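You operate a simulated robot arm through the tools that you are given. There is no shell and no other tool. Be economical: measure what you need, move in short steps, check, and stop when the job is done.

You are at the controls of a simulated robot arm. One attempt, no reset.

TASK
Hear the garage letter through: its slip gives the start. Volume at 3.
Fine: slider to that minute, switch on, LISTEN for two minutes of the scale or more, STOP, switch off; hands off the belt while it runs.

Only the result counts: the job must be done as asked and must still hold three seconds after the hand-in. Knocking over, shifting, dropping, spilling or breaking anything else fails it.

THE ROBOT
A 7-joint arm with a two-finger parallel gripper, fixed in place. Base frame: the origin is at the foot of the arm, x ahead of it, y to its left, z up; the work surface is at about z = 778. Readings come in mm, degrees, newtons and seconds.
With the tool pointing down near the work surface it reaches from about 220 to 740 mm from the base axis. Its first joint turns from -166.0 to 166.0 degrees. Payload 1.57 kg.
Tool frame: the origin (TCP) lies between the finger pads and is the grasp point; the fingertips stand 30 mm ahead of it; z points along the fingers, y is the line along which they close. The gripper opens to 110 mm. The fingers are 24 mm wide and 12 mm thick; the gripper's body (48 by 112 mm) begins 78 mm behind the TCP.
Orientation is told as [roll, pitch, yaw] about the base's x, y, z axes, in that order, counted from this pose: with the fingers straight down and closing along the base's y, the tool's x points along the base's -x, its y along +y and its z along -z.

THE INTERFACE
- The arm moves only by the tool arm_command. Its argument "targets" is a list of rows, each a list of 2 entries, a list of its own where there are three numbers: the shift along the tool's x, y, z in mm, then the turn, a rotation vector about the tool's x, y, z in degrees. In form: [[[tx, ty, tz], [rx, ry, rz]], ...]. A call has 1 to 20 rows; each row shifts and turns the commanded pose from where the row before left it, along the tool's axes as they then stand. "fingers" is the closure, from 0 (fully open) to 1 (shut), set as the call begins (left out, the last holds). A row lasts 0.2 s, in which the tool goes at most 50 mm and 8.6 degrees; a call with a longer step from one row to the next is refused whole, and so is a gripper value outside its range. Where a pose cannot be reached the arm comes as near as it can. A force on the tool above 40 N (or 10 N above the force at the start of the call, whichever is more), or a blocked arm, ends the call early, and 0.2 s more pass. Each finger travels about 45 mm/s and halts on what it meets, pressing with about 27 N; the grip force reading is that of the motor and also rises with nothing between the fingers. The clock runs only during rows and for 0.2 s after the last one: add rows that do not move to give the fingers time. The reply holds the time, the measured pose of the TCP, the force on the tool along the base axes, the opening and the grip force, in the units named above and with some noise, with the torque about the TCP (base axes, N m) and any sound that the robot's microphone picked up.
- Cameras (640 x 400 px; columns grow to the right, rows downward): "scene" is fixed at [399.6, -649.7, 1580.5]; the picture's right is [0.06, 1.00, 0.00], its down [0.95, -0.05, -0.32] and it looks along [-0.32, 0.02, -0.95] (base axes); focal length 347 px, centre (320, 200). "wrist" rides on the gripper at [70, 16, -141] in the tool frame; the picture's right is [-0.23, 0.97, 0.00], its down [-0.85, -0.20, -0.48] and it looks along [-0.47, -0.11, 0.88] (tool axes); focal length 222 px, centre (320, 200). There is no depth. A picture from a camera that has moved, and an enlarged one, comes with that camera's place and axes in the base frame and with its lens.
- camera(camera): a new picture of that camera. The clock stands still meanwhile.
- raise_lower(by): slides the trunk up (or, below 0, down) by that many mm; the arm rides with it, the base frame stays. It gives what a move gives, with no picture.
- close_up(camera, box): a new picture of the part [left, top, right, bottom] of that camera's present view, enlarged. The clock stands still meanwhile.
- close_job(): hands the job in; it is judged then, once.

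Go step by step. Nothing tells you positions but the pictures and the camera data: compare them with the known pose of the tool, close in by small moves and look again before you grip or let go. The budget is 120 turns and 68 pictures, counting those below and the enlarged ones. Unless the task says otherwise, let go and move clear before handing in, and close with one line.

The tools are called after "Call:" as a command line: name --argument value ..., lists and objects as JSON in quotes. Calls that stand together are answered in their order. arm_command: Moves the arm, as the interface text tells. Its arguments: {"type":"object","properties":{"targets":{"type":"array","items":{"type":"array"}},"fingers":{"type":"number"}},"required":["targets"]} The other tools are called the same way: raise_lower (by) slides the trunk up or down; camera (camera) takes a picture; close_up (camera, box) takes an enlarged picture of a part of a camera's view; close_job () hands the job in.

At the start:

```text
clock: 0.0
tool_pos: [217.1, -493.4, 1152.0]
tcp_rot: [0.0, 0.1, 0.1]
wrist_force: [-0.1, -0.5, 0.0]
ft_torque: [0.03, -0.02, -0.02]
width: 110.2
grip_force: 0.1
trunk travel left (down, up): [-500.0, 90.0]
```

scene: 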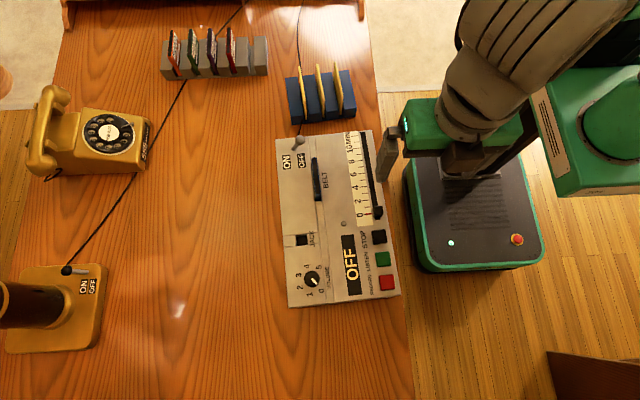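
wrist: 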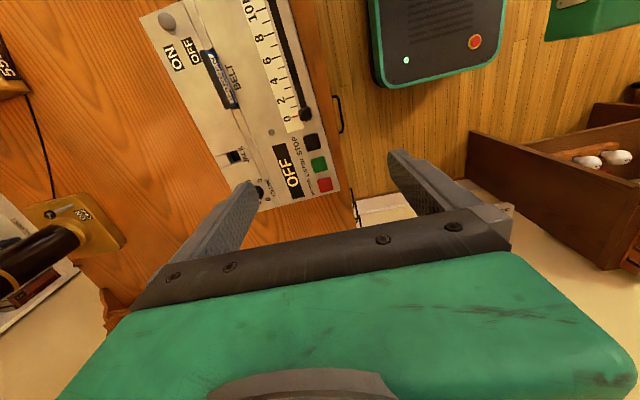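

The scene shows a dictation machine with a slider, volume knob, toggle and buttons, plus two racks (belts and index slips). I'll enlarge the details first.

Call:
close_up --camera "scene" --box '[270, 120, 410, 310]'

Call:
close_up --camera "scene" --box '[150, 20, 370, 140]'

```text
2.11 times, centred on (340, 215) of scene
camera zoom: at [399.6, -649.7, 1580.5], right [0.06, 1.0, 0.0], down [0.95, -0.05, -0.32], along [-0.32, 0.02, -0.95], focal length 731 px, centre (278, 168)
```

zoom: 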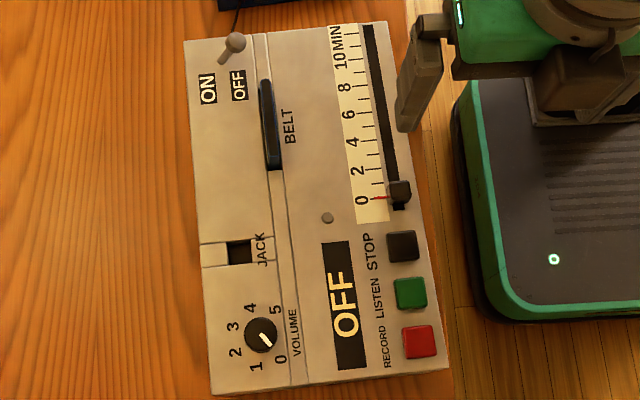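

```text
2.91 times, centred on (260, 80) of scene
camera zoom: at [399.6, -649.7, 1580.5], right [0.06, 1.0, 0.0], down [0.95, -0.05, -0.32], along [-0.32, 0.02, -0.95], focal length 1010 px, centre (494, 549)
```

zoom: 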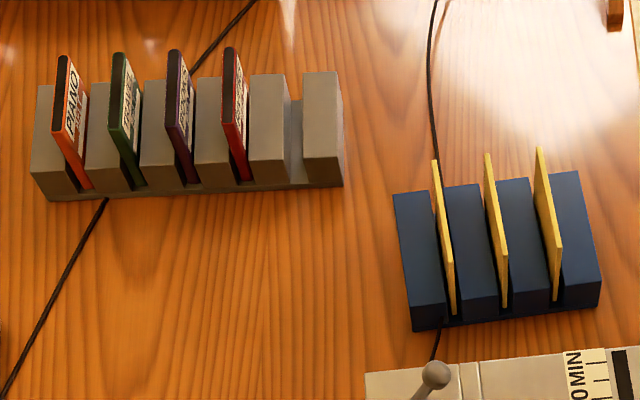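

Call:
close_up --camera "wrist" --box '[140, 0, 350, 210]'

Call:
close_up --camera "scene" --box '[155, 20, 275, 90]'

Call:
close_up --camera "scene" --box '[0, 240, 140, 360]'

```text
1.90 times, centred on (245, 105) of wrist
camera zoom: at [146.4, -477.5, 1292.8], right [0.23, 0.97, 0.0], down [0.85, -0.2, 0.48], along [0.47, -0.11, -0.88], focal length 423 px, centre (463, 381)
```

zoom: 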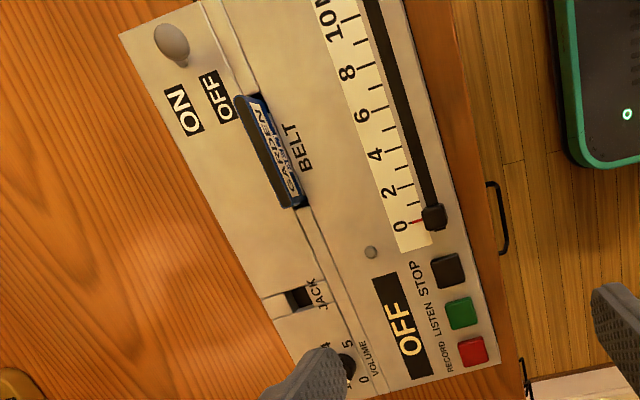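

```text
5.33 times, centred on (215, 55) of scene
camera zoom: at [399.6, -649.7, 1580.5], right [0.06, 1.0, 0.0], down [0.95, -0.05, -0.32], along [-0.32, 0.02, -0.95], focal length 1851 px, centre (880, 973)
```

zoom: 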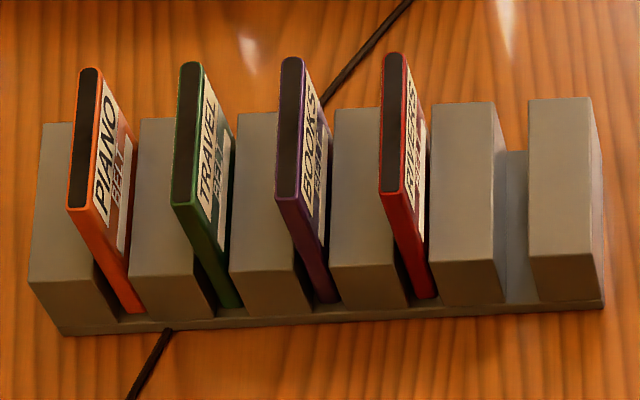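

```text
3.33 times, centred on (70, 300) of scene
camera zoom: at [399.6, -649.7, 1580.5], right [0.06, 1.0, 0.0], down [0.95, -0.05, -0.32], along [-0.32, 0.02, -0.95], focal length 1157 px, centre (1153, -133)
```

zoom: 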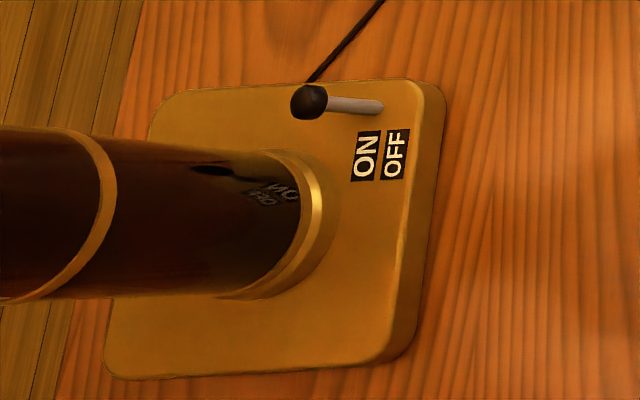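

The machine holds the GARDEN belt; the rack belts are PIANO, TRAVEL, BOOKS-ish and a red one. I'll bring the wrist camera round to read the yellow slips from the +y side.

Call:
arm_command --targets '[[[45, 6, 12], [0, 0, 0]], [[45, 6, 12], [0, 0, 0]], [[45, 6, 12], [0, 0, 0]], [[45, 6, 12], [0, 0, 0]], [[45, 6, 12], [0, 0, 0]], [[45, 6, 12], [0, 0, 0]], [[45, 6, 12], [0, 0, 0]], [[44, 6, 12], [0, 0, 0]], [[0, 0, 0], [0, 0, 8.2]], [[0, 0, 0], [0, 0, 8.2]], [[0, 0, 0], [0, 0, 8.2]], [[0, 0, 0], [0, 0, 8.2]], [[0, 0, 0], [0, 0, 8.2]], [[0, 0, 0], [0, 0, 8.2]], [[0, 0, 0], [0, 0, 8.2]], [[0, 0, 0], [0, 0, 8.2]], [[0, 0, 0], [0, 0, 8.2]], [[0, 0, 0], [0, 0, 8.2]]]'

Call:
arm_command --targets '[[[0, 0, 0], [0, 0, 8]], [[0, 0, 0], [0, -8.4, 0]], [[0, 0, 0], [0, -8.4, 0]], [[0, 0, 0], [0, -8.4, 0]], [[0, 0, 0], [0, -5, 0]]]'

Call:
camera --camera "wrist"

```text
clock: 3.8
tool_pos: [-142.7, -445.7, 1055.5]
tcp_rot: [0.0, 0.1, -82.3]
wrist_force: [0.1, -0.1, -0.8]
ft_torque: [0.0, -0.01, -0.01]
width: 110.1
grip_force: 0.0
trunk travel left (down, up): [-500.0, 90.0]
```

```text
clock: 5.0
tool_pos: [-140.7, -446.3, 1055.2]
tcp_rot: [0.0, -30.3, -89.9]
wrist_force: [0.6, -0.2, -0.1]
ft_torque: [0.01, 0.02, -0.03]
width: 109.7
grip_force: 0.2
trunk travel left (down, up): [-500.0, 90.0]
```

```text
60 pictures are left
camera wrist: at [-126.3, -314.3, 1142.4], right [0.97, -0.2, 0.11], down [-0.2, -0.5, 0.84], along [-0.11, -0.85, -0.52], focal length 222 px, centre (320, 200)
```

wrist: 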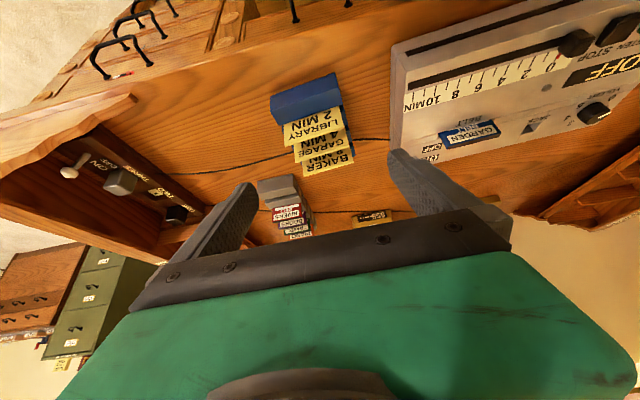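

The slips are legible (upside down); I'll enlarge them along with the belt labels.

Call:
close_up --camera "wrist" --box '[265, 70, 365, 180]'

Call:
close_up --camera "wrist" --box '[250, 170, 330, 240]'

Call:
close_up --camera "wrist" --box '[40, 130, 220, 240]'

```text
3.64 times, centred on (315, 125) of wrist
camera zoom: at [-126.3, -314.3, 1142.4], right [0.97, -0.2, 0.11], down [-0.2, -0.5, 0.84], along [-0.11, -0.85, -0.52], focal length 808 px, centre (338, 473)
```

zoom: 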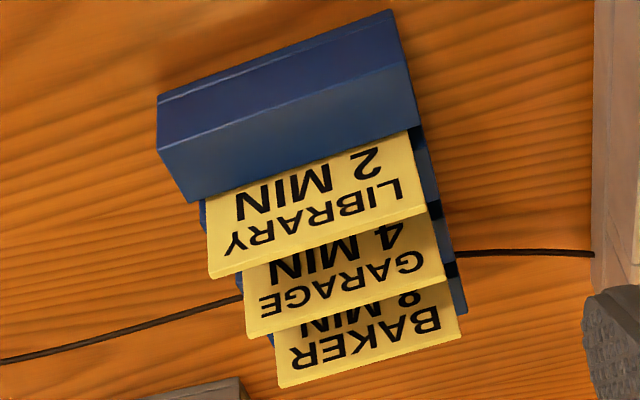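

```text
5.71 times, centred on (290, 205) of wrist
camera zoom: at [-126.3, -314.3, 1142.4], right [0.97, -0.2, 0.11], down [-0.2, -0.5, 0.84], along [-0.11, -0.85, -0.52], focal length 1269 px, centre (491, 171)
```

zoom: 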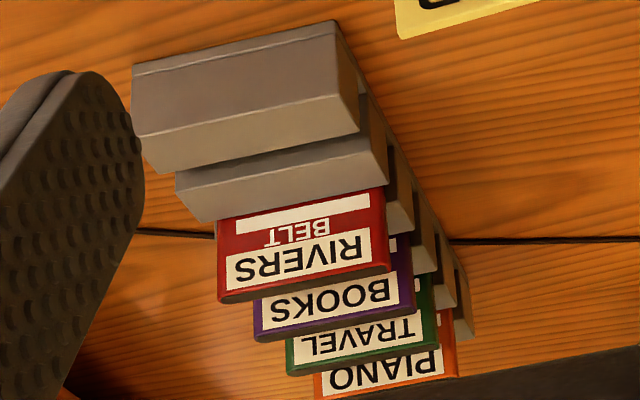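

```text
3.56 times, centred on (130, 185) of wrist
camera zoom: at [-126.3, -314.3, 1142.4], right [0.97, -0.2, 0.11], down [-0.2, -0.5, 0.84], along [-0.11, -0.85, -0.52], focal length 790 px, centre (996, 253)
```

zoom: 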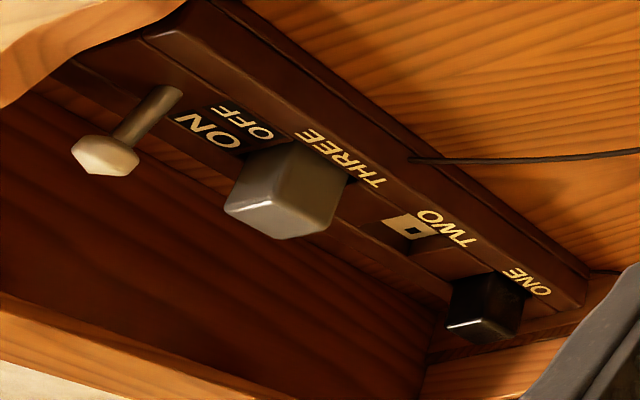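

Garage slip says 4 MIN. There is a power strip on the left whose switch matters; I'll turn the camera to see it properly.

Call:
arm_command --targets '[[[0, -40, 0], [3.75, 0, 6.5]], [[0, -40, 0], [3.75, 0, 6.5]], [[0, 0, 0], [3.75, 0, 6.5]], [[0, 0, 0], [3.75, 0, 6.5]], [[0, 0, 0], [3.75, 0, 6.5]], [[0, 0, 0], [3.75, 0, 6.5]]]'

Call:
camera --camera "wrist"

```text
clock: 6.4
tool_pos: [-222.1, -440.0, 1054.5]
tcp_rot: [0.0, -30.1, -135.3]
wrist_force: [-0.2, -1.1, 0.8]
ft_torque: [-0.02, 0.02, 0.02]
width: 109.8
grip_force: 0.1
trunk travel left (down, up): [-500.0, 90.0]
```

```text
56 pictures are left
camera wrist: at [-118.2, -359.0, 1142.1], right [0.55, -0.83, 0.12], down [-0.5, -0.21, 0.84], along [-0.67, -0.52, -0.53], focal length 222 px, centre (320, 200)
```

wrist: 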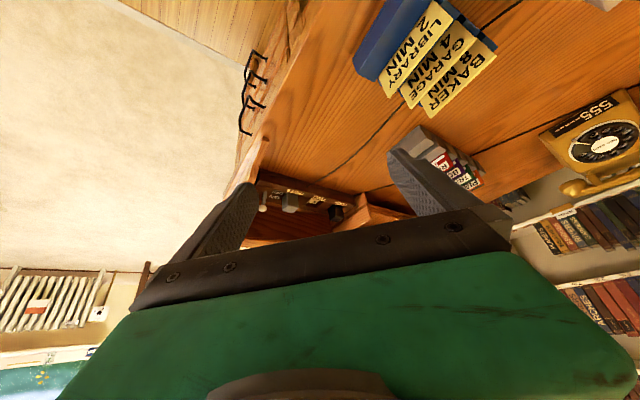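

Call:
close_up --camera "wrist" --box '[235, 160, 385, 250]'

Call:
close_up --camera "wrist" --box '[350, 0, 510, 120]'

```text
4.27 times, centred on (310, 205) of wrist
camera zoom: at [-118.2, -359.0, 1142.1], right [0.55, -0.83, 0.12], down [-0.5, -0.21, 0.84], along [-0.67, -0.52, -0.53], focal length 948 px, centre (363, 179)
```

zoom: 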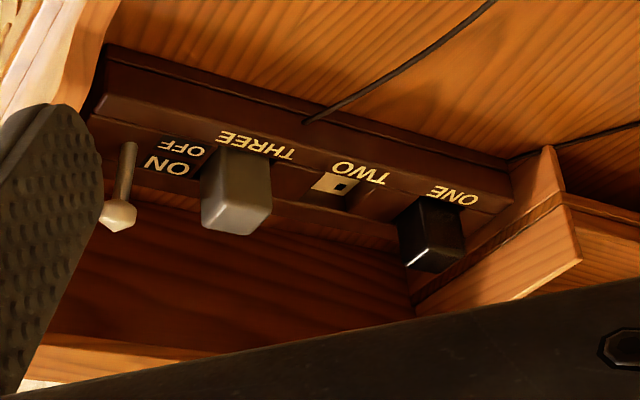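

```text
3.33 times, centred on (430, 60) of wrist
camera zoom: at [-118.2, -359.0, 1142.1], right [0.55, -0.83, 0.12], down [-0.5, -0.21, 0.84], along [-0.67, -0.52, -0.53], focal length 740 px, centre (-47, 667)
```

zoom: 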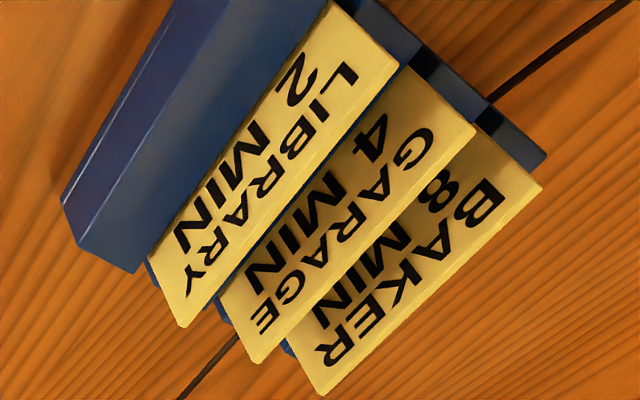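

Garage = 4 MIN, and the strip's switch leans to ON with both plugs in. The machine's own switch leans to OFF. I'll now bring the camera back over the machine to see the volume knob.

Call:
arm_command --targets '[[[0, 0, 0], [-3.75, 0, -6.5]], [[0, 0, 0], [-3.75, 0, -6.5]], [[0, 0, 0], [-3.75, 0, -6.5]], [[0, 0, 0], [-3.75, 0, -6.5]], [[0, 0, 0], [-3.75, 0, -6.5]], [[0, 0, 0], [-3.75, 0, -6.5]], [[0, 0, 0], [0, 8.4, 0]], [[0, 0, 0], [0, 8.4, 0]], [[0, 0, 0], [0, 8.4, 0]], [[0, 0, 0], [0, 5, 0]]]'

Call:
arm_command --targets '[[[0, 0, 0], [0, 0, -8.2]], [[0, 0, 0], [0, 0, -8.2]], [[0, 0, 0], [0, 0, -8.2]], [[0, 0, 0], [0, 0, -8.2]], [[0, 0, 0], [0, 0, -8.2]], [[0, 0, 0], [0, 0, -8.2]], [[0, 0, 0], [0, 0, -8.2]], [[0, 0, 0], [0, 0, -8.2]], [[0, 0, 0], [0, 0, -8.2]], [[0, 0, 0], [0, 0, -8.2]], [[0, 0, 0], [0, 0, -8.2]]]'

Call:
arm_command --targets '[[[-44.2, -17.6, -5.4], [0, 0, 0]], [[-44.2, -17.6, -5.4], [0, 0, 0]], [[-44.2, -17.6, -5.4], [0, 0, 0]], [[-44.2, -17.6, -5.4], [0, 0, 0]], [[-44.2, -17.6, -5.4], [0, 0, 0]], [[-44.2, -17.6, -5.4], [0, 0, 0]], [[-44.2, -17.6, -5.4], [0, 0, 0]], [[-44.2, -17.6, -5.4], [0, 0, 0]], [[-44.2, -17.6, -5.4], [0, 0, 0]], [[-44.2, -17.6, -5.4], [0, 0, 0]]]'

Call:
camera --camera "wrist"

```text
clock: 8.6
tool_pos: [-220.9, -439.6, 1054.4]
tcp_rot: [0.2, 0.1, -90.0]
wrist_force: [1.1, 0.3, 0.7]
ft_torque: [-0.04, 0.0, 0.02]
width: 109.9
grip_force: 0.2
trunk travel left (down, up): [-500.0, 90.0]
```

```text
clock: 11.0
tool_pos: [-221.8, -440.8, 1055.7]
tcp_rot: [0.1, 0.0, 0.3]
wrist_force: [-0.1, 1.0, 0.3]
ft_torque: [0.0, 0.02, 0.0]
width: 109.9
grip_force: 0.0
trunk travel left (down, up): [-500.0, 90.0]
```

```text
clock: 13.2
tool_pos: [223.4, -616.2, 1108.3]
tcp_rot: [0.1, 0.0, 0.1]
wrist_force: [-0.8, -0.9, 0.2]
ft_torque: [0.03, -0.03, 0.01]
width: 110.2
grip_force: 0.1
trunk travel left (down, up): [-500.0, 90.0]
```

```text
53 pictures are left
camera wrist: at [152.1, -600.8, 1249.6], right [0.22, 0.97, 0.0], down [0.86, -0.2, 0.48], along [0.47, -0.11, -0.88], focal length 222 px, centre (320, 200)
```

wrist: 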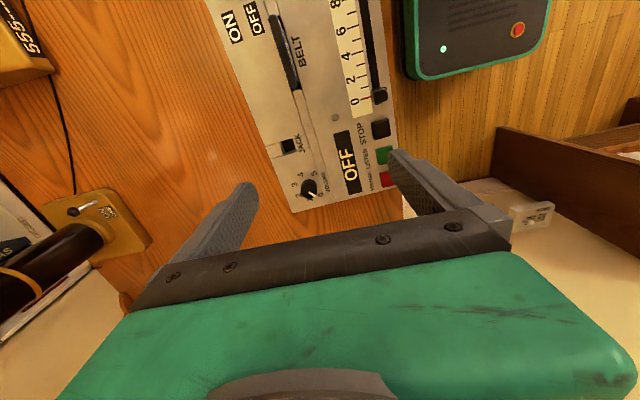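

Call:
close_up --camera "wrist" --box '[260, 110, 400, 215]'

Call:
close_up --camera "scene" --box '[285, 225, 365, 310]'

Call:
close_up --camera "wrist" --box '[200, 0, 400, 120]'

```text
3.81 times, centred on (330, 162) of wrist
camera zoom: at [152.1, -600.8, 1249.6], right [0.22, 0.97, 0.0], down [0.86, -0.2, 0.48], along [0.47, -0.11, -0.88], focal length 846 px, centre (282, 343)
```

zoom: 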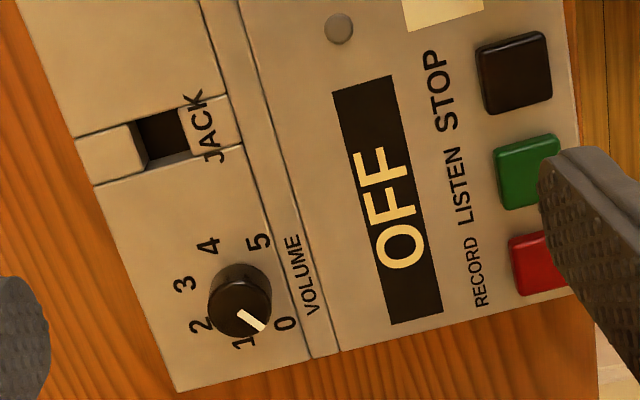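

```text
4.71 times, centred on (325, 268) of scene
camera zoom: at [399.6, -649.7, 1580.5], right [0.06, 1.0, 0.0], down [0.95, -0.05, -0.32], along [-0.32, 0.02, -0.95], focal length 1633 px, centre (296, -118)
```

zoom: 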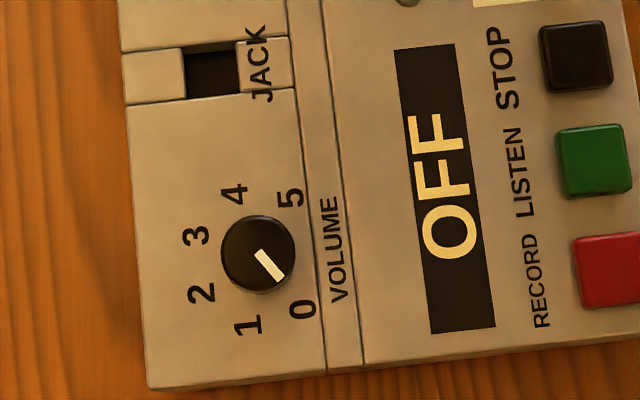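

```text
3.20 times, centred on (300, 60) of wrist
camera zoom: at [152.1, -600.8, 1249.6], right [0.22, 0.97, 0.0], down [0.86, -0.2, 0.48], along [0.47, -0.11, -0.88], focal length 711 px, centre (384, 648)
```

zoom: 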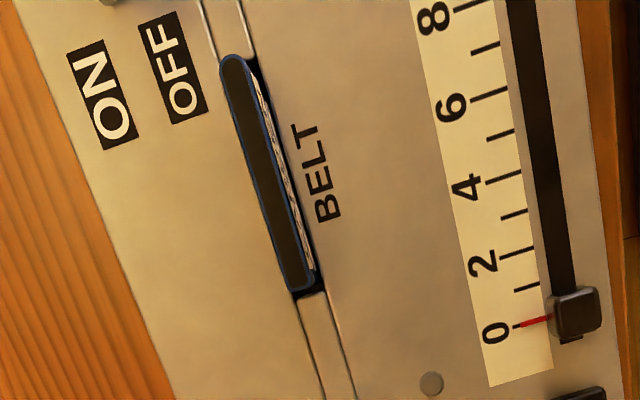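

Volume pointer is at 0, needs about 150° clockwise to 3. Knob centre I take as (326.5, -661), top z 877, panel z 857; I'll move above it first.

Call:
arm_command --targets '[[[-25.8, -11.2, 37], [0, 0, 0]], [[-25.8, -11.2, 37], [0, 0, 0]], [[-25.8, -11.2, 37], [0, 0, 0]], [[-25.7, -11.2, 37], [0, 0, 0]], [[0, 0, 20], [0, 0, 0]], [[0, 0, 0], [0, 0, 0]]]' --fingers 0.4

Call:
close_up --camera "scene" --box '[270, 210, 400, 310]'

Call:
camera --camera "wrist"

```text
clock: 14.6
tool_pos: [310.2, -630.2, 936.0]
tcp_rot: [0.0, 0.1, 0.1]
wrist_force: [-0.3, 0.2, 0.0]
ft_torque: [0.03, 0.02, -0.02]
width: 65.8
grip_force: 0.0
out of reach, approached as far as the arm can: row 1, 2, 3, 4
trunk travel left (down, up): [-500.0, 90.0]
```

```text
4.00 times, centred on (335, 260) of scene
camera zoom: at [399.6, -649.7, 1580.5], right [0.06, 1.0, 0.0], down [0.95, -0.05, -0.32], along [-0.32, 0.02, -0.95], focal length 1388 px, centre (260, -40)
```

zoom: 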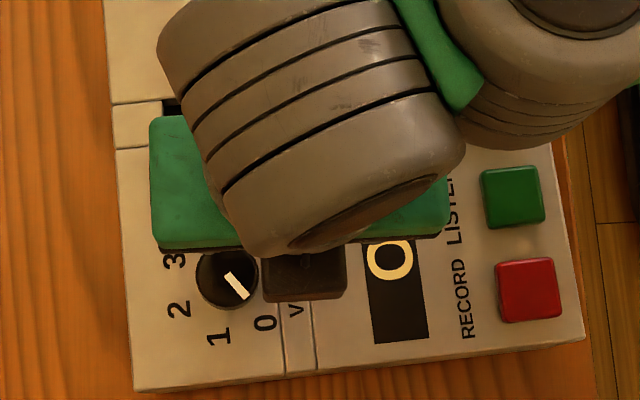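

```text
48 pictures are left
camera wrist: at [239.3, -614.5, 1077.0], right [0.22, 0.97, 0.0], down [0.86, -0.2, 0.48], along [0.47, -0.11, -0.88], focal length 222 px, centre (320, 200)
```

wrist: 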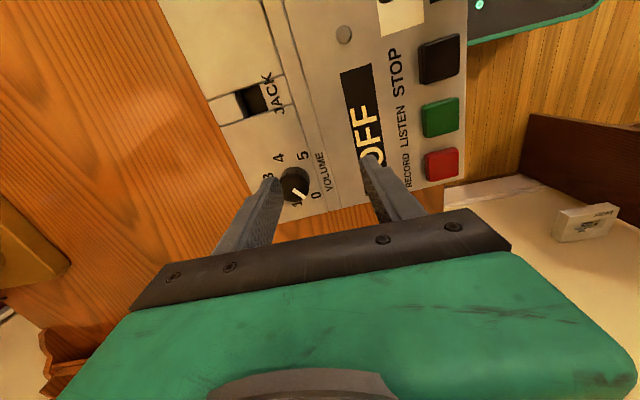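

The knob is just beyond reach at this trunk height; I'll lift, lower the trunk by 100 mm and see.

Call:
arm_command --targets '[[[20, 20, -40], [0, 0, 0]], [[0, 0, -45], [0, 0, 0]], [[0, 0, -45], [0, 0, 0]]]'

Call:
raise_lower --by -100

```text
clock: 15.4
tool_pos: [290.8, -611.1, 1052.4]
tcp_rot: [0.1, 0.1, 0.2]
wrist_force: [0.0, 0.8, 0.5]
ft_torque: [-0.08, 0.0, 0.01]
width: 65.8
grip_force: 0.0
out of reach, approached as far as the arm can: row 1, 3
trunk travel left (down, up): [-500.0, 90.0]
```

```text
clock: 16.7
tool_pos: [291.1, -614.1, 954.0]
tcp_rot: [0.0, -0.1, 0.2]
wrist_force: [0.7, -0.1, 0.3]
ft_torque: [0.01, 0.04, -0.01]
width: 66.1
grip_force: 0.1
trunk travel left (down, up): [-400.0, 190.0]
```

Reach grows with the TCP lower relative to the shoulder, so the trunk should go up instead.

Call:
raise_lower --by 180

Call:
arm_command --targets '[[[0, 0, 46], [0, 0, 0]], [[0, 0, 46], [0, 0, 0]], [[-18, -23, 0], [0, 0, 0]], [[-17, -23, 0], [0, 0, 0]], [[0, 0, 0], [0, 0, 0]]]'

```text
clock: 18.7
tool_pos: [292.4, -613.7, 1133.6]
tcp_rot: [0.0, 0.0, 0.2]
wrist_force: [0.5, 0.4, 0.8]
ft_torque: [-0.01, 0.02, -0.01]
width: 65.8
grip_force: 0.1
trunk travel left (down, up): [-580.0, 10.0]
```

```text
clock: 19.9
tool_pos: [312.7, -631.8, 1039.8]
tcp_rot: [0.0, 0.0, 0.3]
wrist_force: [0.0, 0.4, 0.5]
ft_torque: [0.01, 0.0, -0.04]
width: 66.1
grip_force: 0.1
out of reach, approached as far as the arm can: row 3, 4
trunk travel left (down, up): [-580.0, 10.0]
```

Call:
arm_command --targets '[[[0, 0, 45], [0, 0, 0]], [[0, 0, 45], [0, 0, 0]], [[-7, -15, 0], [0, 0, 0]], [[-7, -15, 0], [0, 0, 0]], [[0, 0, 0], [0, 0, 0]]]'

```text
clock: 21.1
tool_pos: [314.7, -640.1, 947.8]
tcp_rot: [0.0, 0.1, 0.2]
wrist_force: [0.8, -0.1, -0.3]
ft_torque: [0.06, 0.02, -0.04]
width: 66.1
grip_force: 0.0
out of reach, approached as far as the arm can: row 3, 4
trunk travel left (down, up): [-580.0, 10.0]
```

Max radius is about 715 mm upright, so I'll reach the knob with the tool tilted outward 15°, and turn it in strokes about its own axis. First, yaw and tilt here.

Call:
arm_command --targets '[[[10, 20, -10], [0, 0, 8.6]], [[0, 0, 0], [0, 0, 8.6]], [[0, 0, 0], [0, 0, 8.6]], [[0, 0, 0], [0, -7.5, 0]], [[0, 0, 0], [0, -7.5, 0]], [[0, 0, 0], [0, 0, 0]]]'

```text
clock: 22.5
tool_pos: [303.8, -618.0, 959.6]
tcp_rot: [0.0, -15.1, -25.7]
wrist_force: [-0.8, -0.6, -0.2]
ft_torque: [-0.01, 0.02, -0.01]
width: 65.9
grip_force: 0.2
trunk travel left (down, up): [-580.0, 10.0]
```

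Call:
arm_command --targets '[[[-11.9, -14.5, 18.5], [0, 0, 0]], [[-11.9, -14.4, 18.5], [0, 0, 0]], [[0, 0, 0], [0, 0, 0]]]'

Call:
close_up --camera "scene" --box '[270, 210, 400, 310]'

Call:
camera --camera "wrist"

```text
clock: 23.3
tool_pos: [320.6, -658.3, 929.7]
tcp_rot: [0.1, -15.0, -25.7]
wrist_force: [-0.2, -0.3, -0.3]
ft_torque: [0.03, -0.01, 0.01]
width: 65.8
grip_force: 0.0
trunk travel left (down, up): [-580.0, 10.0]
```

```text
4.00 times, centred on (335, 260) of scene
camera zoom: at [399.6, -649.7, 1580.5], right [0.06, 1.0, 0.0], down [0.95, -0.05, -0.32], along [-0.32, 0.02, -0.95], focal length 1388 px, centre (260, -40)
```

zoom: 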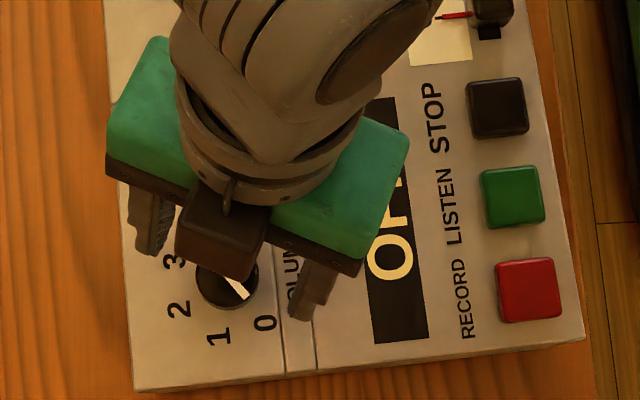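

```text
46 pictures are left
camera wrist: at [233.7, -598.2, 1047.0], right [0.62, 0.78, 0.06], down [0.55, -0.48, 0.68], along [0.56, -0.39, -0.73], focal length 222 px, centre (320, 200)
```

wrist: 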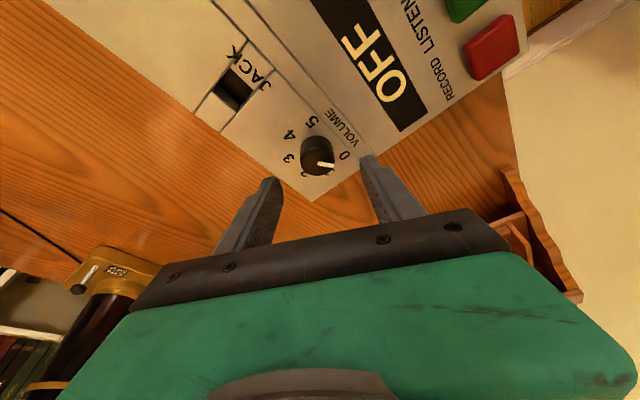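

Position lines up. Descending over the knob, then closing.

Call:
arm_command --targets '[[[3.2, 0, 11.9], [0, 0, 0]], [[3.2, 0, 11.9], [0, 0, 0]], [[3.1, 0, 11.9], [0, 0, 0]], [[0, 0, 0], [0, 0, 0]]]'

Call:
close_up --camera "wrist" --box '[220, 80, 440, 260]'

```text
clock: 24.3
tool_pos: [320.8, -658.2, 891.5]
tcp_rot: [0.0, -15.0, -25.7]
wrist_force: [0.3, 0.6, 0.6]
ft_torque: [-0.02, 0.0, 0.01]
width: 65.8
grip_force: 0.1
trunk travel left (down, up): [-580.0, 10.0]
```

```text
2.22 times, centred on (330, 170) of wrist
camera zoom: at [233.1, -598.3, 1011.1], right [0.62, 0.78, 0.06], down [0.55, -0.48, 0.68], along [0.56, -0.39, -0.73], focal length 494 px, centre (298, 267)
```

zoom: 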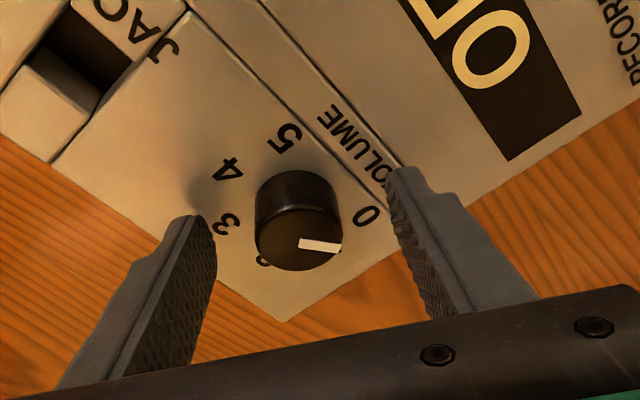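

Call:
arm_command --targets '[[[0, 0, 0], [0, 0, 0]], [[0, 0, 0], [0, 0, 0]], [[0, 0, 0], [0, 0, 0]], [[0, 0, 0], [0, 0, 0]]]' --fingers 1

```text
clock: 25.3
tool_pos: [320.4, -657.7, 893.0]
tcp_rot: [-0.1, -14.9, -25.7]
wrist_force: [-0.6, -3.5, 0.6]
ft_torque: [0.04, -0.2, -0.12]
width: 30.8
grip_force: 27.1
trunk travel left (down, up): [-580.0, 10.0]
```

Gripped at 30.8 mm. Turning clockwise a first part.

Call:
arm_command --targets '[[[0, 0.77, 0], [1.76, 0, 6.57]], [[0, 0.77, 0], [1.76, 0, 6.57]], [[0, 0.77, 0], [1.76, 0, 6.57]], [[0, 0.77, 0], [1.76, 0, 6.57]], [[0, 0.77, 0], [1.76, 0, 6.57]]]'

Call:
close_up --camera "scene" --box '[270, 210, 400, 310]'

```text
clock: 26.5
tool_pos: [323.7, -653.6, 893.2]
tcp_rot: [0.0, -15.0, -59.7]
wrist_force: [-0.4, 1.0, 1.7]
ft_torque: [-0.21, 0.23, 0.0]
width: 30.7
grip_force: 27.6
trunk travel left (down, up): [-580.0, 10.0]
```

```text
4.00 times, centred on (335, 260) of scene
camera zoom: at [399.6, -649.7, 1580.5], right [0.06, 1.0, 0.0], down [0.95, -0.05, -0.32], along [-0.32, 0.02, -0.95], focal length 1388 px, centre (260, -40)
```

zoom: 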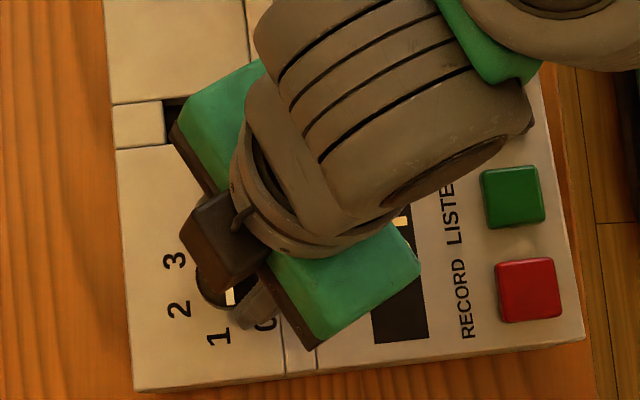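

The knob is turning. Continuing the stroke, then release, lift and look.

Call:
arm_command --targets '[[[0, 0.77, 0], [1.76, 0, 6.57]], [[0, 0.77, 0], [1.76, 0, 6.57]], [[0, 0.77, 0], [1.76, 0, 6.57]], [[0, 0.77, 0], [1.76, 0, 6.57]], [[0, 0.77, 0], [1.76, 0, 6.57]], [[0, 0.77, 0], [1.76, 0, 6.57]]]'

Call:
arm_command --targets '[[[0, 0, 0], [0, 0, 0]], [[0, 0, 0], [0, 0, 0]], [[-4, 0, -15], [0, 0, 0]], [[-8, 0, -30], [0, 0, 0]]]' --fingers 0.4

Call:
close_up --camera "wrist" --box '[220, 80, 440, 260]'

```text
clock: 27.9
tool_pos: [331.3, -654.1, 893.3]
tcp_rot: [-0.1, -15.1, -100.5]
wrist_force: [4.6, 0.3, 4.2]
ft_torque: [0.19, 0.03, 0.08]
width: 30.8
grip_force: 27.3
trunk travel left (down, up): [-580.0, 10.0]
```

```text
clock: 28.9
tool_pos: [329.3, -653.6, 940.1]
tcp_rot: [0.0, -14.8, -100.5]
wrist_force: [-0.9, -0.4, -0.2]
ft_torque: [0.02, 0.03, 0.01]
width: 66.3
grip_force: 0.0
trunk travel left (down, up): [-580.0, 10.0]
```

```text
2.22 times, centred on (330, 170) of wrist
camera zoom: at [361.7, -553.5, 1058.0], right [0.92, -0.39, 0.06], down [-0.32, -0.65, 0.68], along [-0.23, -0.65, -0.73], focal length 494 px, centre (298, 267)
```

zoom: 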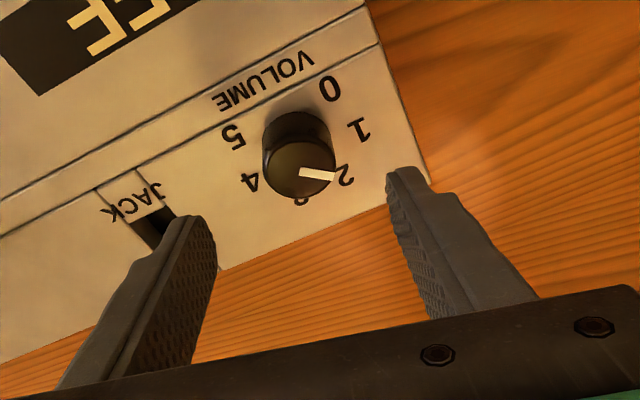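

Pointer is now near 1.5. Winding back above the knob for a second stroke.

Call:
arm_command --targets '[[[0, -0.77, 0], [-1.76, 0, -6.57]], [[0, -0.77, 0], [-1.76, 0, -6.57]], [[0, -0.77, 0], [-1.76, 0, -6.57]], [[0, -0.77, 0], [-1.76, 0, -6.57]], [[0, -0.77, 0], [-1.76, 0, -6.57]], [[0, -0.77, 0], [-1.76, 0, -6.57]], [[0, -0.77, 0], [-1.76, 0, -6.57]], [[0, -0.77, 0], [-1.76, 0, -6.57]], [[0, -0.77, 0], [-1.76, 0, -6.57]], [[0, -0.77, 0], [-1.76, 0, -6.57]], [[0, -0.77, 0], [-1.76, 0, -6.57]], [[0, 0, 0], [0, 0, 0]]]'

```text
clock: 31.5
tool_pos: [321.3, -657.5, 939.5]
tcp_rot: [0.0, -15.0, -25.4]
wrist_force: [1.1, -1.1, 0.3]
ft_torque: [0.03, 0.02, -0.02]
width: 65.6
grip_force: 0.1
trunk travel left (down, up): [-580.0, 10.0]
```

Call:
arm_command --targets '[[[3.05, 0, 11.3], [0, 0, 0]], [[3.05, 0, 11.3], [0, 0, 0]], [[3.0, 0, 11.3], [0, 0, 0]], [[3.0, 0, 11.3], [0, 0, 0]], [[0, 0, 0], [0, 0, 0]]]'

Call:
arm_command --targets '[[[0, 0, 0], [0, 0, 0]], [[0, 0, 0], [0, 0, 0]], [[0, 0, 0], [0, 0, 0]], [[0, 0, 0], [0, 0, 0]]]' --fingers 1

Call:
arm_command --targets '[[[0, 0.77, 0], [1.76, 0, 6.57]], [[0, 0.77, 0], [1.76, 0, 6.57]], [[0, 0.77, 0], [1.76, 0, 6.57]], [[0, 0.77, 0], [1.76, 0, 6.57]], [[0, 0.77, 0], [1.76, 0, 6.57]], [[0, 0.77, 0], [1.76, 0, 6.57]], [[0, 0.77, 0], [1.76, 0, 6.57]], [[0, 0.77, 0], [1.76, 0, 6.57]], [[0, 0.77, 0], [1.76, 0, 6.57]], [[0, 0.77, 0], [1.76, 0, 6.57]], [[0, 0.77, 0], [1.76, 0, 6.57]], [[0, 0, 0], [0, 0, 0]]]'

Call:
arm_command --targets '[[[0, 0, 0], [0, 0, 0]], [[0, 0, 0], [0, 0, 0]], [[-4, 0, -15], [0, 0, 0]], [[-8, 0, -30], [0, 0, 0]], [[-8, 0, -30], [0, 0, 0]]]' --fingers 0.4

Call:
close_up --camera "wrist" --box '[260, 80, 400, 200]'

Call:
close_up --camera "scene" --box '[270, 210, 400, 310]'

```text
clock: 32.7
tool_pos: [320.5, -658.2, 891.7]
tcp_rot: [0.0, -14.9, -25.7]
wrist_force: [-1.0, 0.0, -0.1]
ft_torque: [-0.01, -0.03, 0.04]
width: 66.1
grip_force: 0.0
trunk travel left (down, up): [-580.0, 10.0]
```

```text
clock: 33.7
tool_pos: [320.3, -659.4, 893.1]
tcp_rot: [-0.1, -15.0, -25.7]
wrist_force: [-3.4, -8.1, -0.3]
ft_torque: [-0.1, -0.11, -0.1]
width: 31.2
grip_force: 27.3
trunk travel left (down, up): [-580.0, 10.0]
```

```text
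clock: 36.3
tool_pos: [329.3, -653.1, 893.2]
tcp_rot: [0.0, -15.1, -100.4]
wrist_force: [8.8, -0.6, -0.5]
ft_torque: [0.15, -0.14, 0.06]
width: 31.1
grip_force: 27.3
trunk travel left (down, up): [-580.0, 10.0]
```

```text
clock: 37.5
tool_pos: [329.0, -650.8, 972.3]
tcp_rot: [-0.1, -14.9, -100.3]
wrist_force: [0.4, 0.0, 0.1]
ft_torque: [0.03, -0.01, -0.04]
width: 65.9
grip_force: 0.0
trunk travel left (down, up): [-580.0, 10.0]
```

```text
3.33 times, centred on (330, 140) of wrist
camera zoom: at [362.3, -552.1, 1089.7], right [0.92, -0.39, 0.06], down [-0.32, -0.65, 0.68], along [-0.23, -0.65, -0.73], focal length 740 px, centre (287, 400)
```

zoom: 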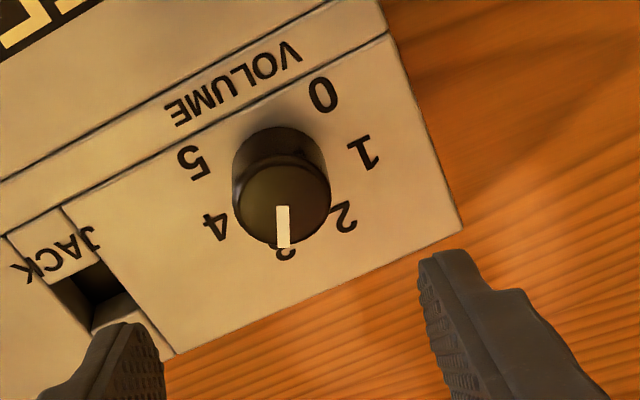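

```text
4.00 times, centred on (335, 260) of scene
camera zoom: at [399.6, -649.7, 1580.5], right [0.06, 1.0, 0.0], down [0.95, -0.05, -0.32], along [-0.32, 0.02, -0.95], focal length 1388 px, centre (260, -40)
```

zoom: 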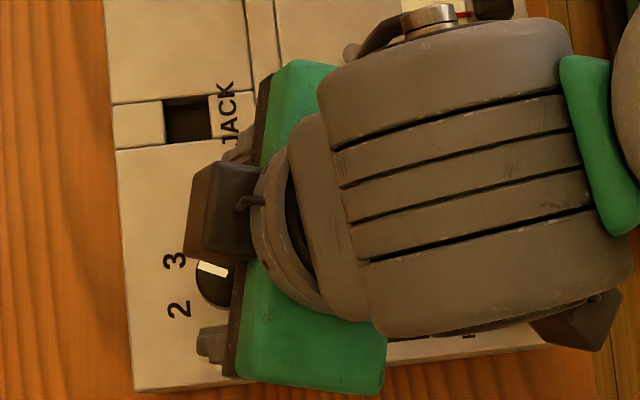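

Volume reads 3. Next the slider: pulling back, levelling the tool and turning so that the fingers close along the slider's track.

Call:
arm_command --targets '[[[40, 0, -14], [0, 0, 0]], [[40, 0, -14], [0, 0, 0]], [[0, 0, 0], [0, 7.5, 0]], [[0, 0, 0], [0, 7.5, 0]], [[0, 0, 0], [0, 0, -7]], [[0, 0, 0], [0, 0, -6.9]], [[0, 0, 0], [0, 0, 0]]]' --fingers 0.64

Call:
close_up --camera "scene" --box '[280, 230, 360, 310]'

```text
clock: 39.1
tool_pos: [344.1, -569.2, 976.5]
tcp_rot: [0.0, 0.0, -86.5]
wrist_force: [0.1, 0.3, 0.2]
ft_torque: [-0.01, -0.01, 0.0]
width: 39.5
grip_force: 0.0
trunk travel left (down, up): [-580.0, 10.0]
```

```text
5.00 times, centred on (320, 270) of scene
camera zoom: at [399.6, -649.7, 1580.5], right [0.06, 1.0, 0.0], down [0.95, -0.05, -0.32], along [-0.32, 0.02, -0.95], focal length 1736 px, centre (320, -150)
```

zoom: 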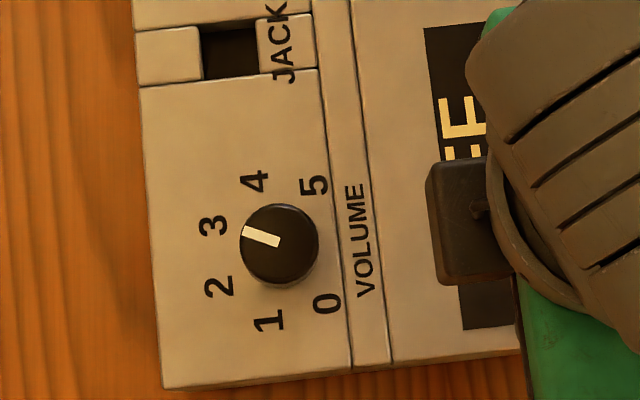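

Call:
arm_command --targets '[[[15.4, -36.6, 11.5], [0, 0, 0]], [[15.4, -36.6, 11.5], [0, 0, 0]], [[15.5, -36.6, 11.5], [0, 0, 0]], [[15.5, -36.7, 11.5], [0, 0, 0]], [[0, 0, 0], [0, 0, 0]]]'

Call:
camera --camera "wrist"

Call:
close_up --camera "scene" --box '[320, 120, 420, 240]'

```text
clock: 40.3
tool_pos: [194.2, -518.8, 929.4]
tcp_rot: [-0.1, 0.0, -86.6]
wrist_force: [0.0, -0.3, -1.2]
ft_torque: [0.03, -0.03, -0.01]
width: 39.6
grip_force: 0.1
trunk travel left (down, up): [-580.0, 10.0]
```

```text
39 pictures are left
camera wrist: at [204.2, -448.2, 1070.7], right [0.99, -0.17, 0.0], down [-0.15, -0.87, 0.48], along [-0.08, -0.47, -0.88], focal length 222 px, centre (320, 200)
```

wrist: 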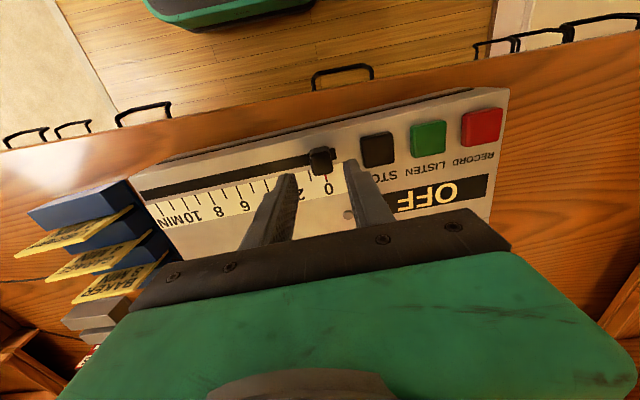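

```text
3.33 times, centred on (370, 180) of scene
camera zoom: at [399.6, -649.7, 1580.5], right [0.06, 1.0, 0.0], down [0.95, -0.05, -0.32], along [-0.32, 0.02, -0.95], focal length 1157 px, centre (153, 267)
```

zoom: 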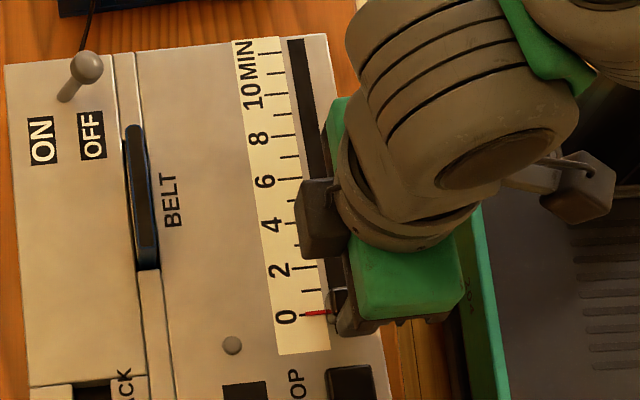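

The slider knob lies between the fingers in plan. Descending onto it and gripping.

Call:
arm_command --targets '[[[2, 0, 12], [0, 0, 0]], [[2, 0, 12], [0, 0, 0]], [[0, 0, 11], [0, 0, 0]], [[0, 0, 0], [0, 0, 0]]]'

Call:
close_up --camera "wrist" --box '[220, 80, 440, 240]'

```text
clock: 41.3
tool_pos: [194.3, -514.3, 894.7]
tcp_rot: [0.0, -0.1, -86.6]
wrist_force: [0.2, -0.6, -0.5]
ft_torque: [0.05, -0.02, 0.01]
width: 39.6
grip_force: 0.0
trunk travel left (down, up): [-580.0, 10.0]
```

```text
2.50 times, centred on (330, 160) of wrist
camera zoom: at [205.0, -443.0, 1036.1], right [0.99, -0.17, 0.0], down [-0.15, -0.87, 0.48], along [-0.08, -0.47, -0.88], focal length 555 px, centre (295, 300)
```

zoom: 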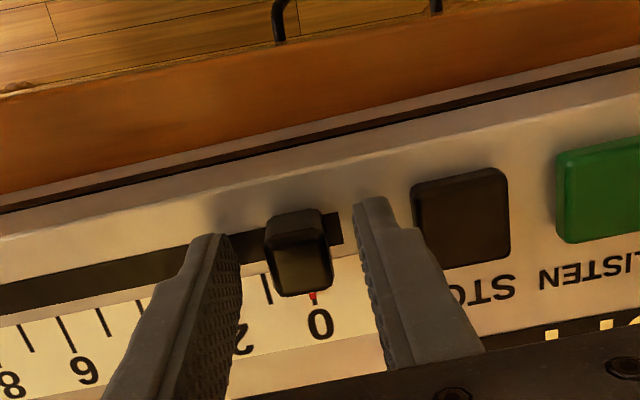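

Call:
arm_command --targets '[[[0, 0, 0], [0, 0, 0]], [[0, 0, 0], [0, 0, 0]], [[0, 0, 0], [0, 0, 0]]]' --fingers 1

Call:
arm_command --targets '[[[0, -10, 0], [0, 0, 0]], [[0, -10, 0], [0, 0, 0]], [[0, -10, 0], [0, 0, 0]], [[0, -10, 0], [0, 0, 0]], [[0, -10, 0], [0, 0, 0]], [[0, -10, 0], [0, 0, 0]], [[0, 0, 0], [0, 0, 0]]]'

Call:
close_up --camera "wrist" --box '[220, 80, 440, 240]'

Call:
close_up --camera "scene" --box '[320, 120, 420, 240]'

```text
clock: 42.1
tool_pos: [194.0, -512.5, 895.2]
tcp_rot: [0.0, 0.0, -86.5]
wrist_force: [-0.3, 0.6, -0.1]
ft_torque: [-0.06, -0.02, -0.07]
width: 19.7
grip_force: 27.4
trunk travel left (down, up): [-580.0, 10.0]
```

```text
clock: 43.7
tool_pos: [132.6, -517.2, 894.2]
tcp_rot: [-0.1, 0.1, -86.7]
wrist_force: [0.5, 0.1, -0.2]
ft_torque: [-0.61, -0.04, -0.11]
width: 19.8
grip_force: 26.9
trunk travel left (down, up): [-580.0, 10.0]
```

```text
2.50 times, centred on (330, 160) of wrist
camera zoom: at [144.0, -446.6, 1036.4], right [0.99, -0.17, 0.0], down [-0.15, -0.87, 0.48], along [-0.08, -0.47, -0.88], focal length 555 px, centre (295, 300)
```

zoom: 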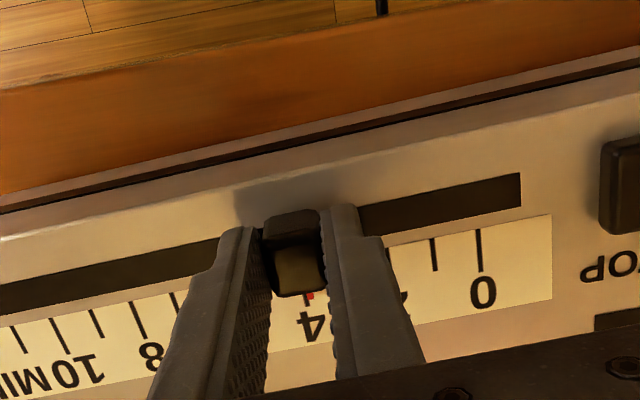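

```text
3.33 times, centred on (370, 180) of scene
camera zoom: at [399.6, -649.7, 1580.5], right [0.06, 1.0, 0.0], down [0.95, -0.05, -0.32], along [-0.32, 0.02, -0.95], focal length 1157 px, centre (153, 267)
```

zoom: 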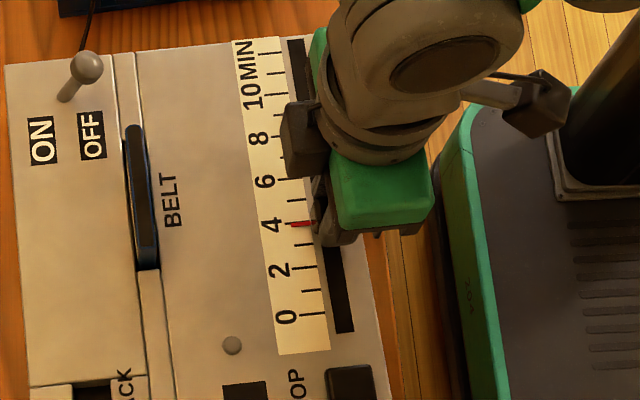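

Call:
close_up --camera "scene" --box '[390, 175, 425, 197]'

Call:
close_up --camera "scene" --box '[390, 160, 430, 225]'

```text
16.00 times, centred on (408, 186) of scene
camera zoom: at [399.6, -649.7, 1580.5], right [0.06, 1.0, 0.0], down [0.95, -0.05, -0.32], along [-0.32, 0.02, -0.95], focal length 5554 px, centre (-1080, 424)
```

zoom: 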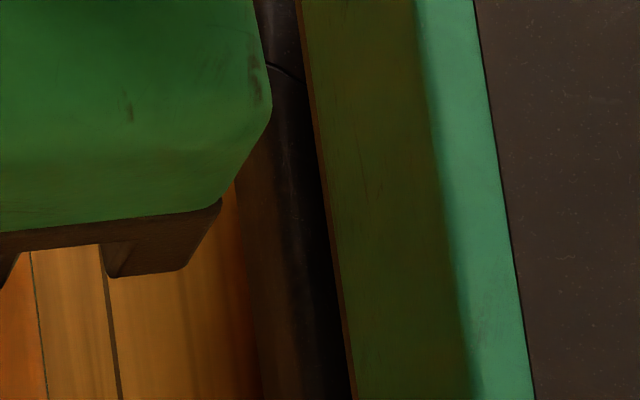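

```text
6.15 times, centred on (410, 192) of scene
camera zoom: at [399.6, -649.7, 1580.5], right [0.06, 1.0, 0.0], down [0.95, -0.05, -0.32], along [-0.32, 0.02, -0.95], focal length 2136 px, centre (-234, 246)
```

zoom: 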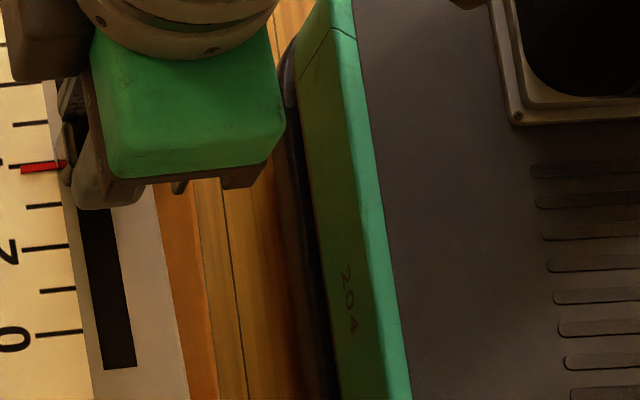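

Pointer sits a hair short of 4 (~3.9). Nudging 1.5 mm, then releasing and rising to check.

Call:
arm_command --targets '[[[0, -1.5, 0], [0, 0, 0]], [[0, 0, 0], [0, 0, 0]]]'

Call:
arm_command --targets '[[[0, 0, 0], [0, 0, 0]], [[0, 0, 0], [0, 0, 0]], [[0, 0, -30], [0, 0, 0]], [[0, 0, -40], [0, 0, 0]], [[40, 0, -40], [0, 0, 0]], [[40, 0, 0], [0, 0, 0]], [[40, 0, 0], [0, 0, 0]], [[0, 0, 0], [0, 0, 0]]]' --fingers 0.64

Call:
close_up --camera "scene" --box '[340, 125, 390, 220]'

```text
clock: 44.3
tool_pos: [130.7, -516.7, 895.0]
tcp_rot: [0.0, 0.1, -86.6]
wrist_force: [0.6, -0.3, 0.5]
ft_torque: [-0.22, 0.0, -0.12]
width: 19.6
grip_force: 26.9
trunk travel left (down, up): [-580.0, 10.0]
```

```text
refused: row 5 steps farther than a row can; nothing moved
```

```text
4.21 times, centred on (365, 172) of scene
camera zoom: at [399.6, -649.7, 1580.5], right [0.06, 1.0, 0.0], down [0.95, -0.05, -0.32], along [-0.32, 0.02, -0.95], focal length 1461 px, centre (130, 316)
```

zoom: 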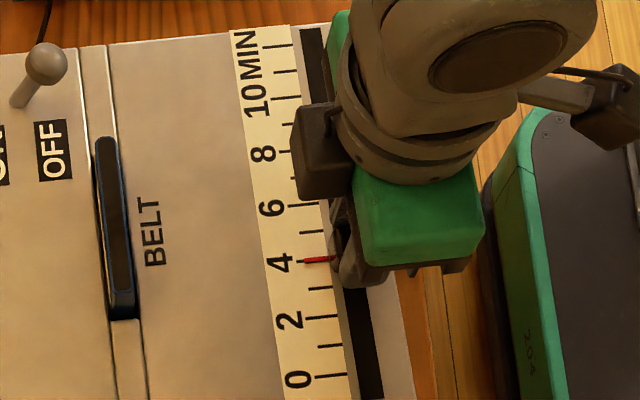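

The pointer now continues the 4 tick. Release and rise.

Call:
arm_command --targets '[[[0, 0, 0], [0, 0, 0]], [[0, 0, 0], [0, 0, 0]], [[0, 0, -30], [0, 0, 0]], [[0, 0, -40], [0, 0, 0]], [[30, 0, -30], [0, 0, 0]], [[40, 0, 0], [0, 0, 0]], [[40, 0, 0], [0, 0, 0]], [[0, 0, 0], [0, 0, 0]]]' --fingers 0.64

Call:
close_up --camera "scene" --box '[340, 135, 400, 230]'

```text
clock: 46.1
tool_pos: [123.8, -406.3, 997.5]
tcp_rot: [0.1, -0.1, -86.6]
wrist_force: [-0.1, 0.4, 0.9]
ft_torque: [0.02, 0.02, 0.01]
width: 39.4
grip_force: 0.1
trunk travel left (down, up): [-580.0, 10.0]
```

```text
4.21 times, centred on (370, 182) of scene
camera zoom: at [399.6, -649.7, 1580.5], right [0.06, 1.0, 0.0], down [0.95, -0.05, -0.32], along [-0.32, 0.02, -0.95], focal length 1461 px, centre (110, 274)
```

zoom: 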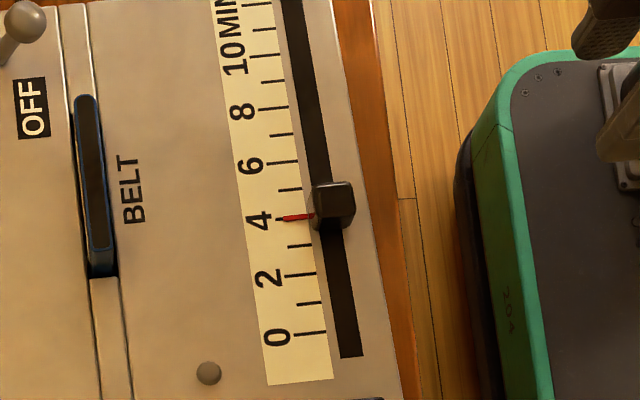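

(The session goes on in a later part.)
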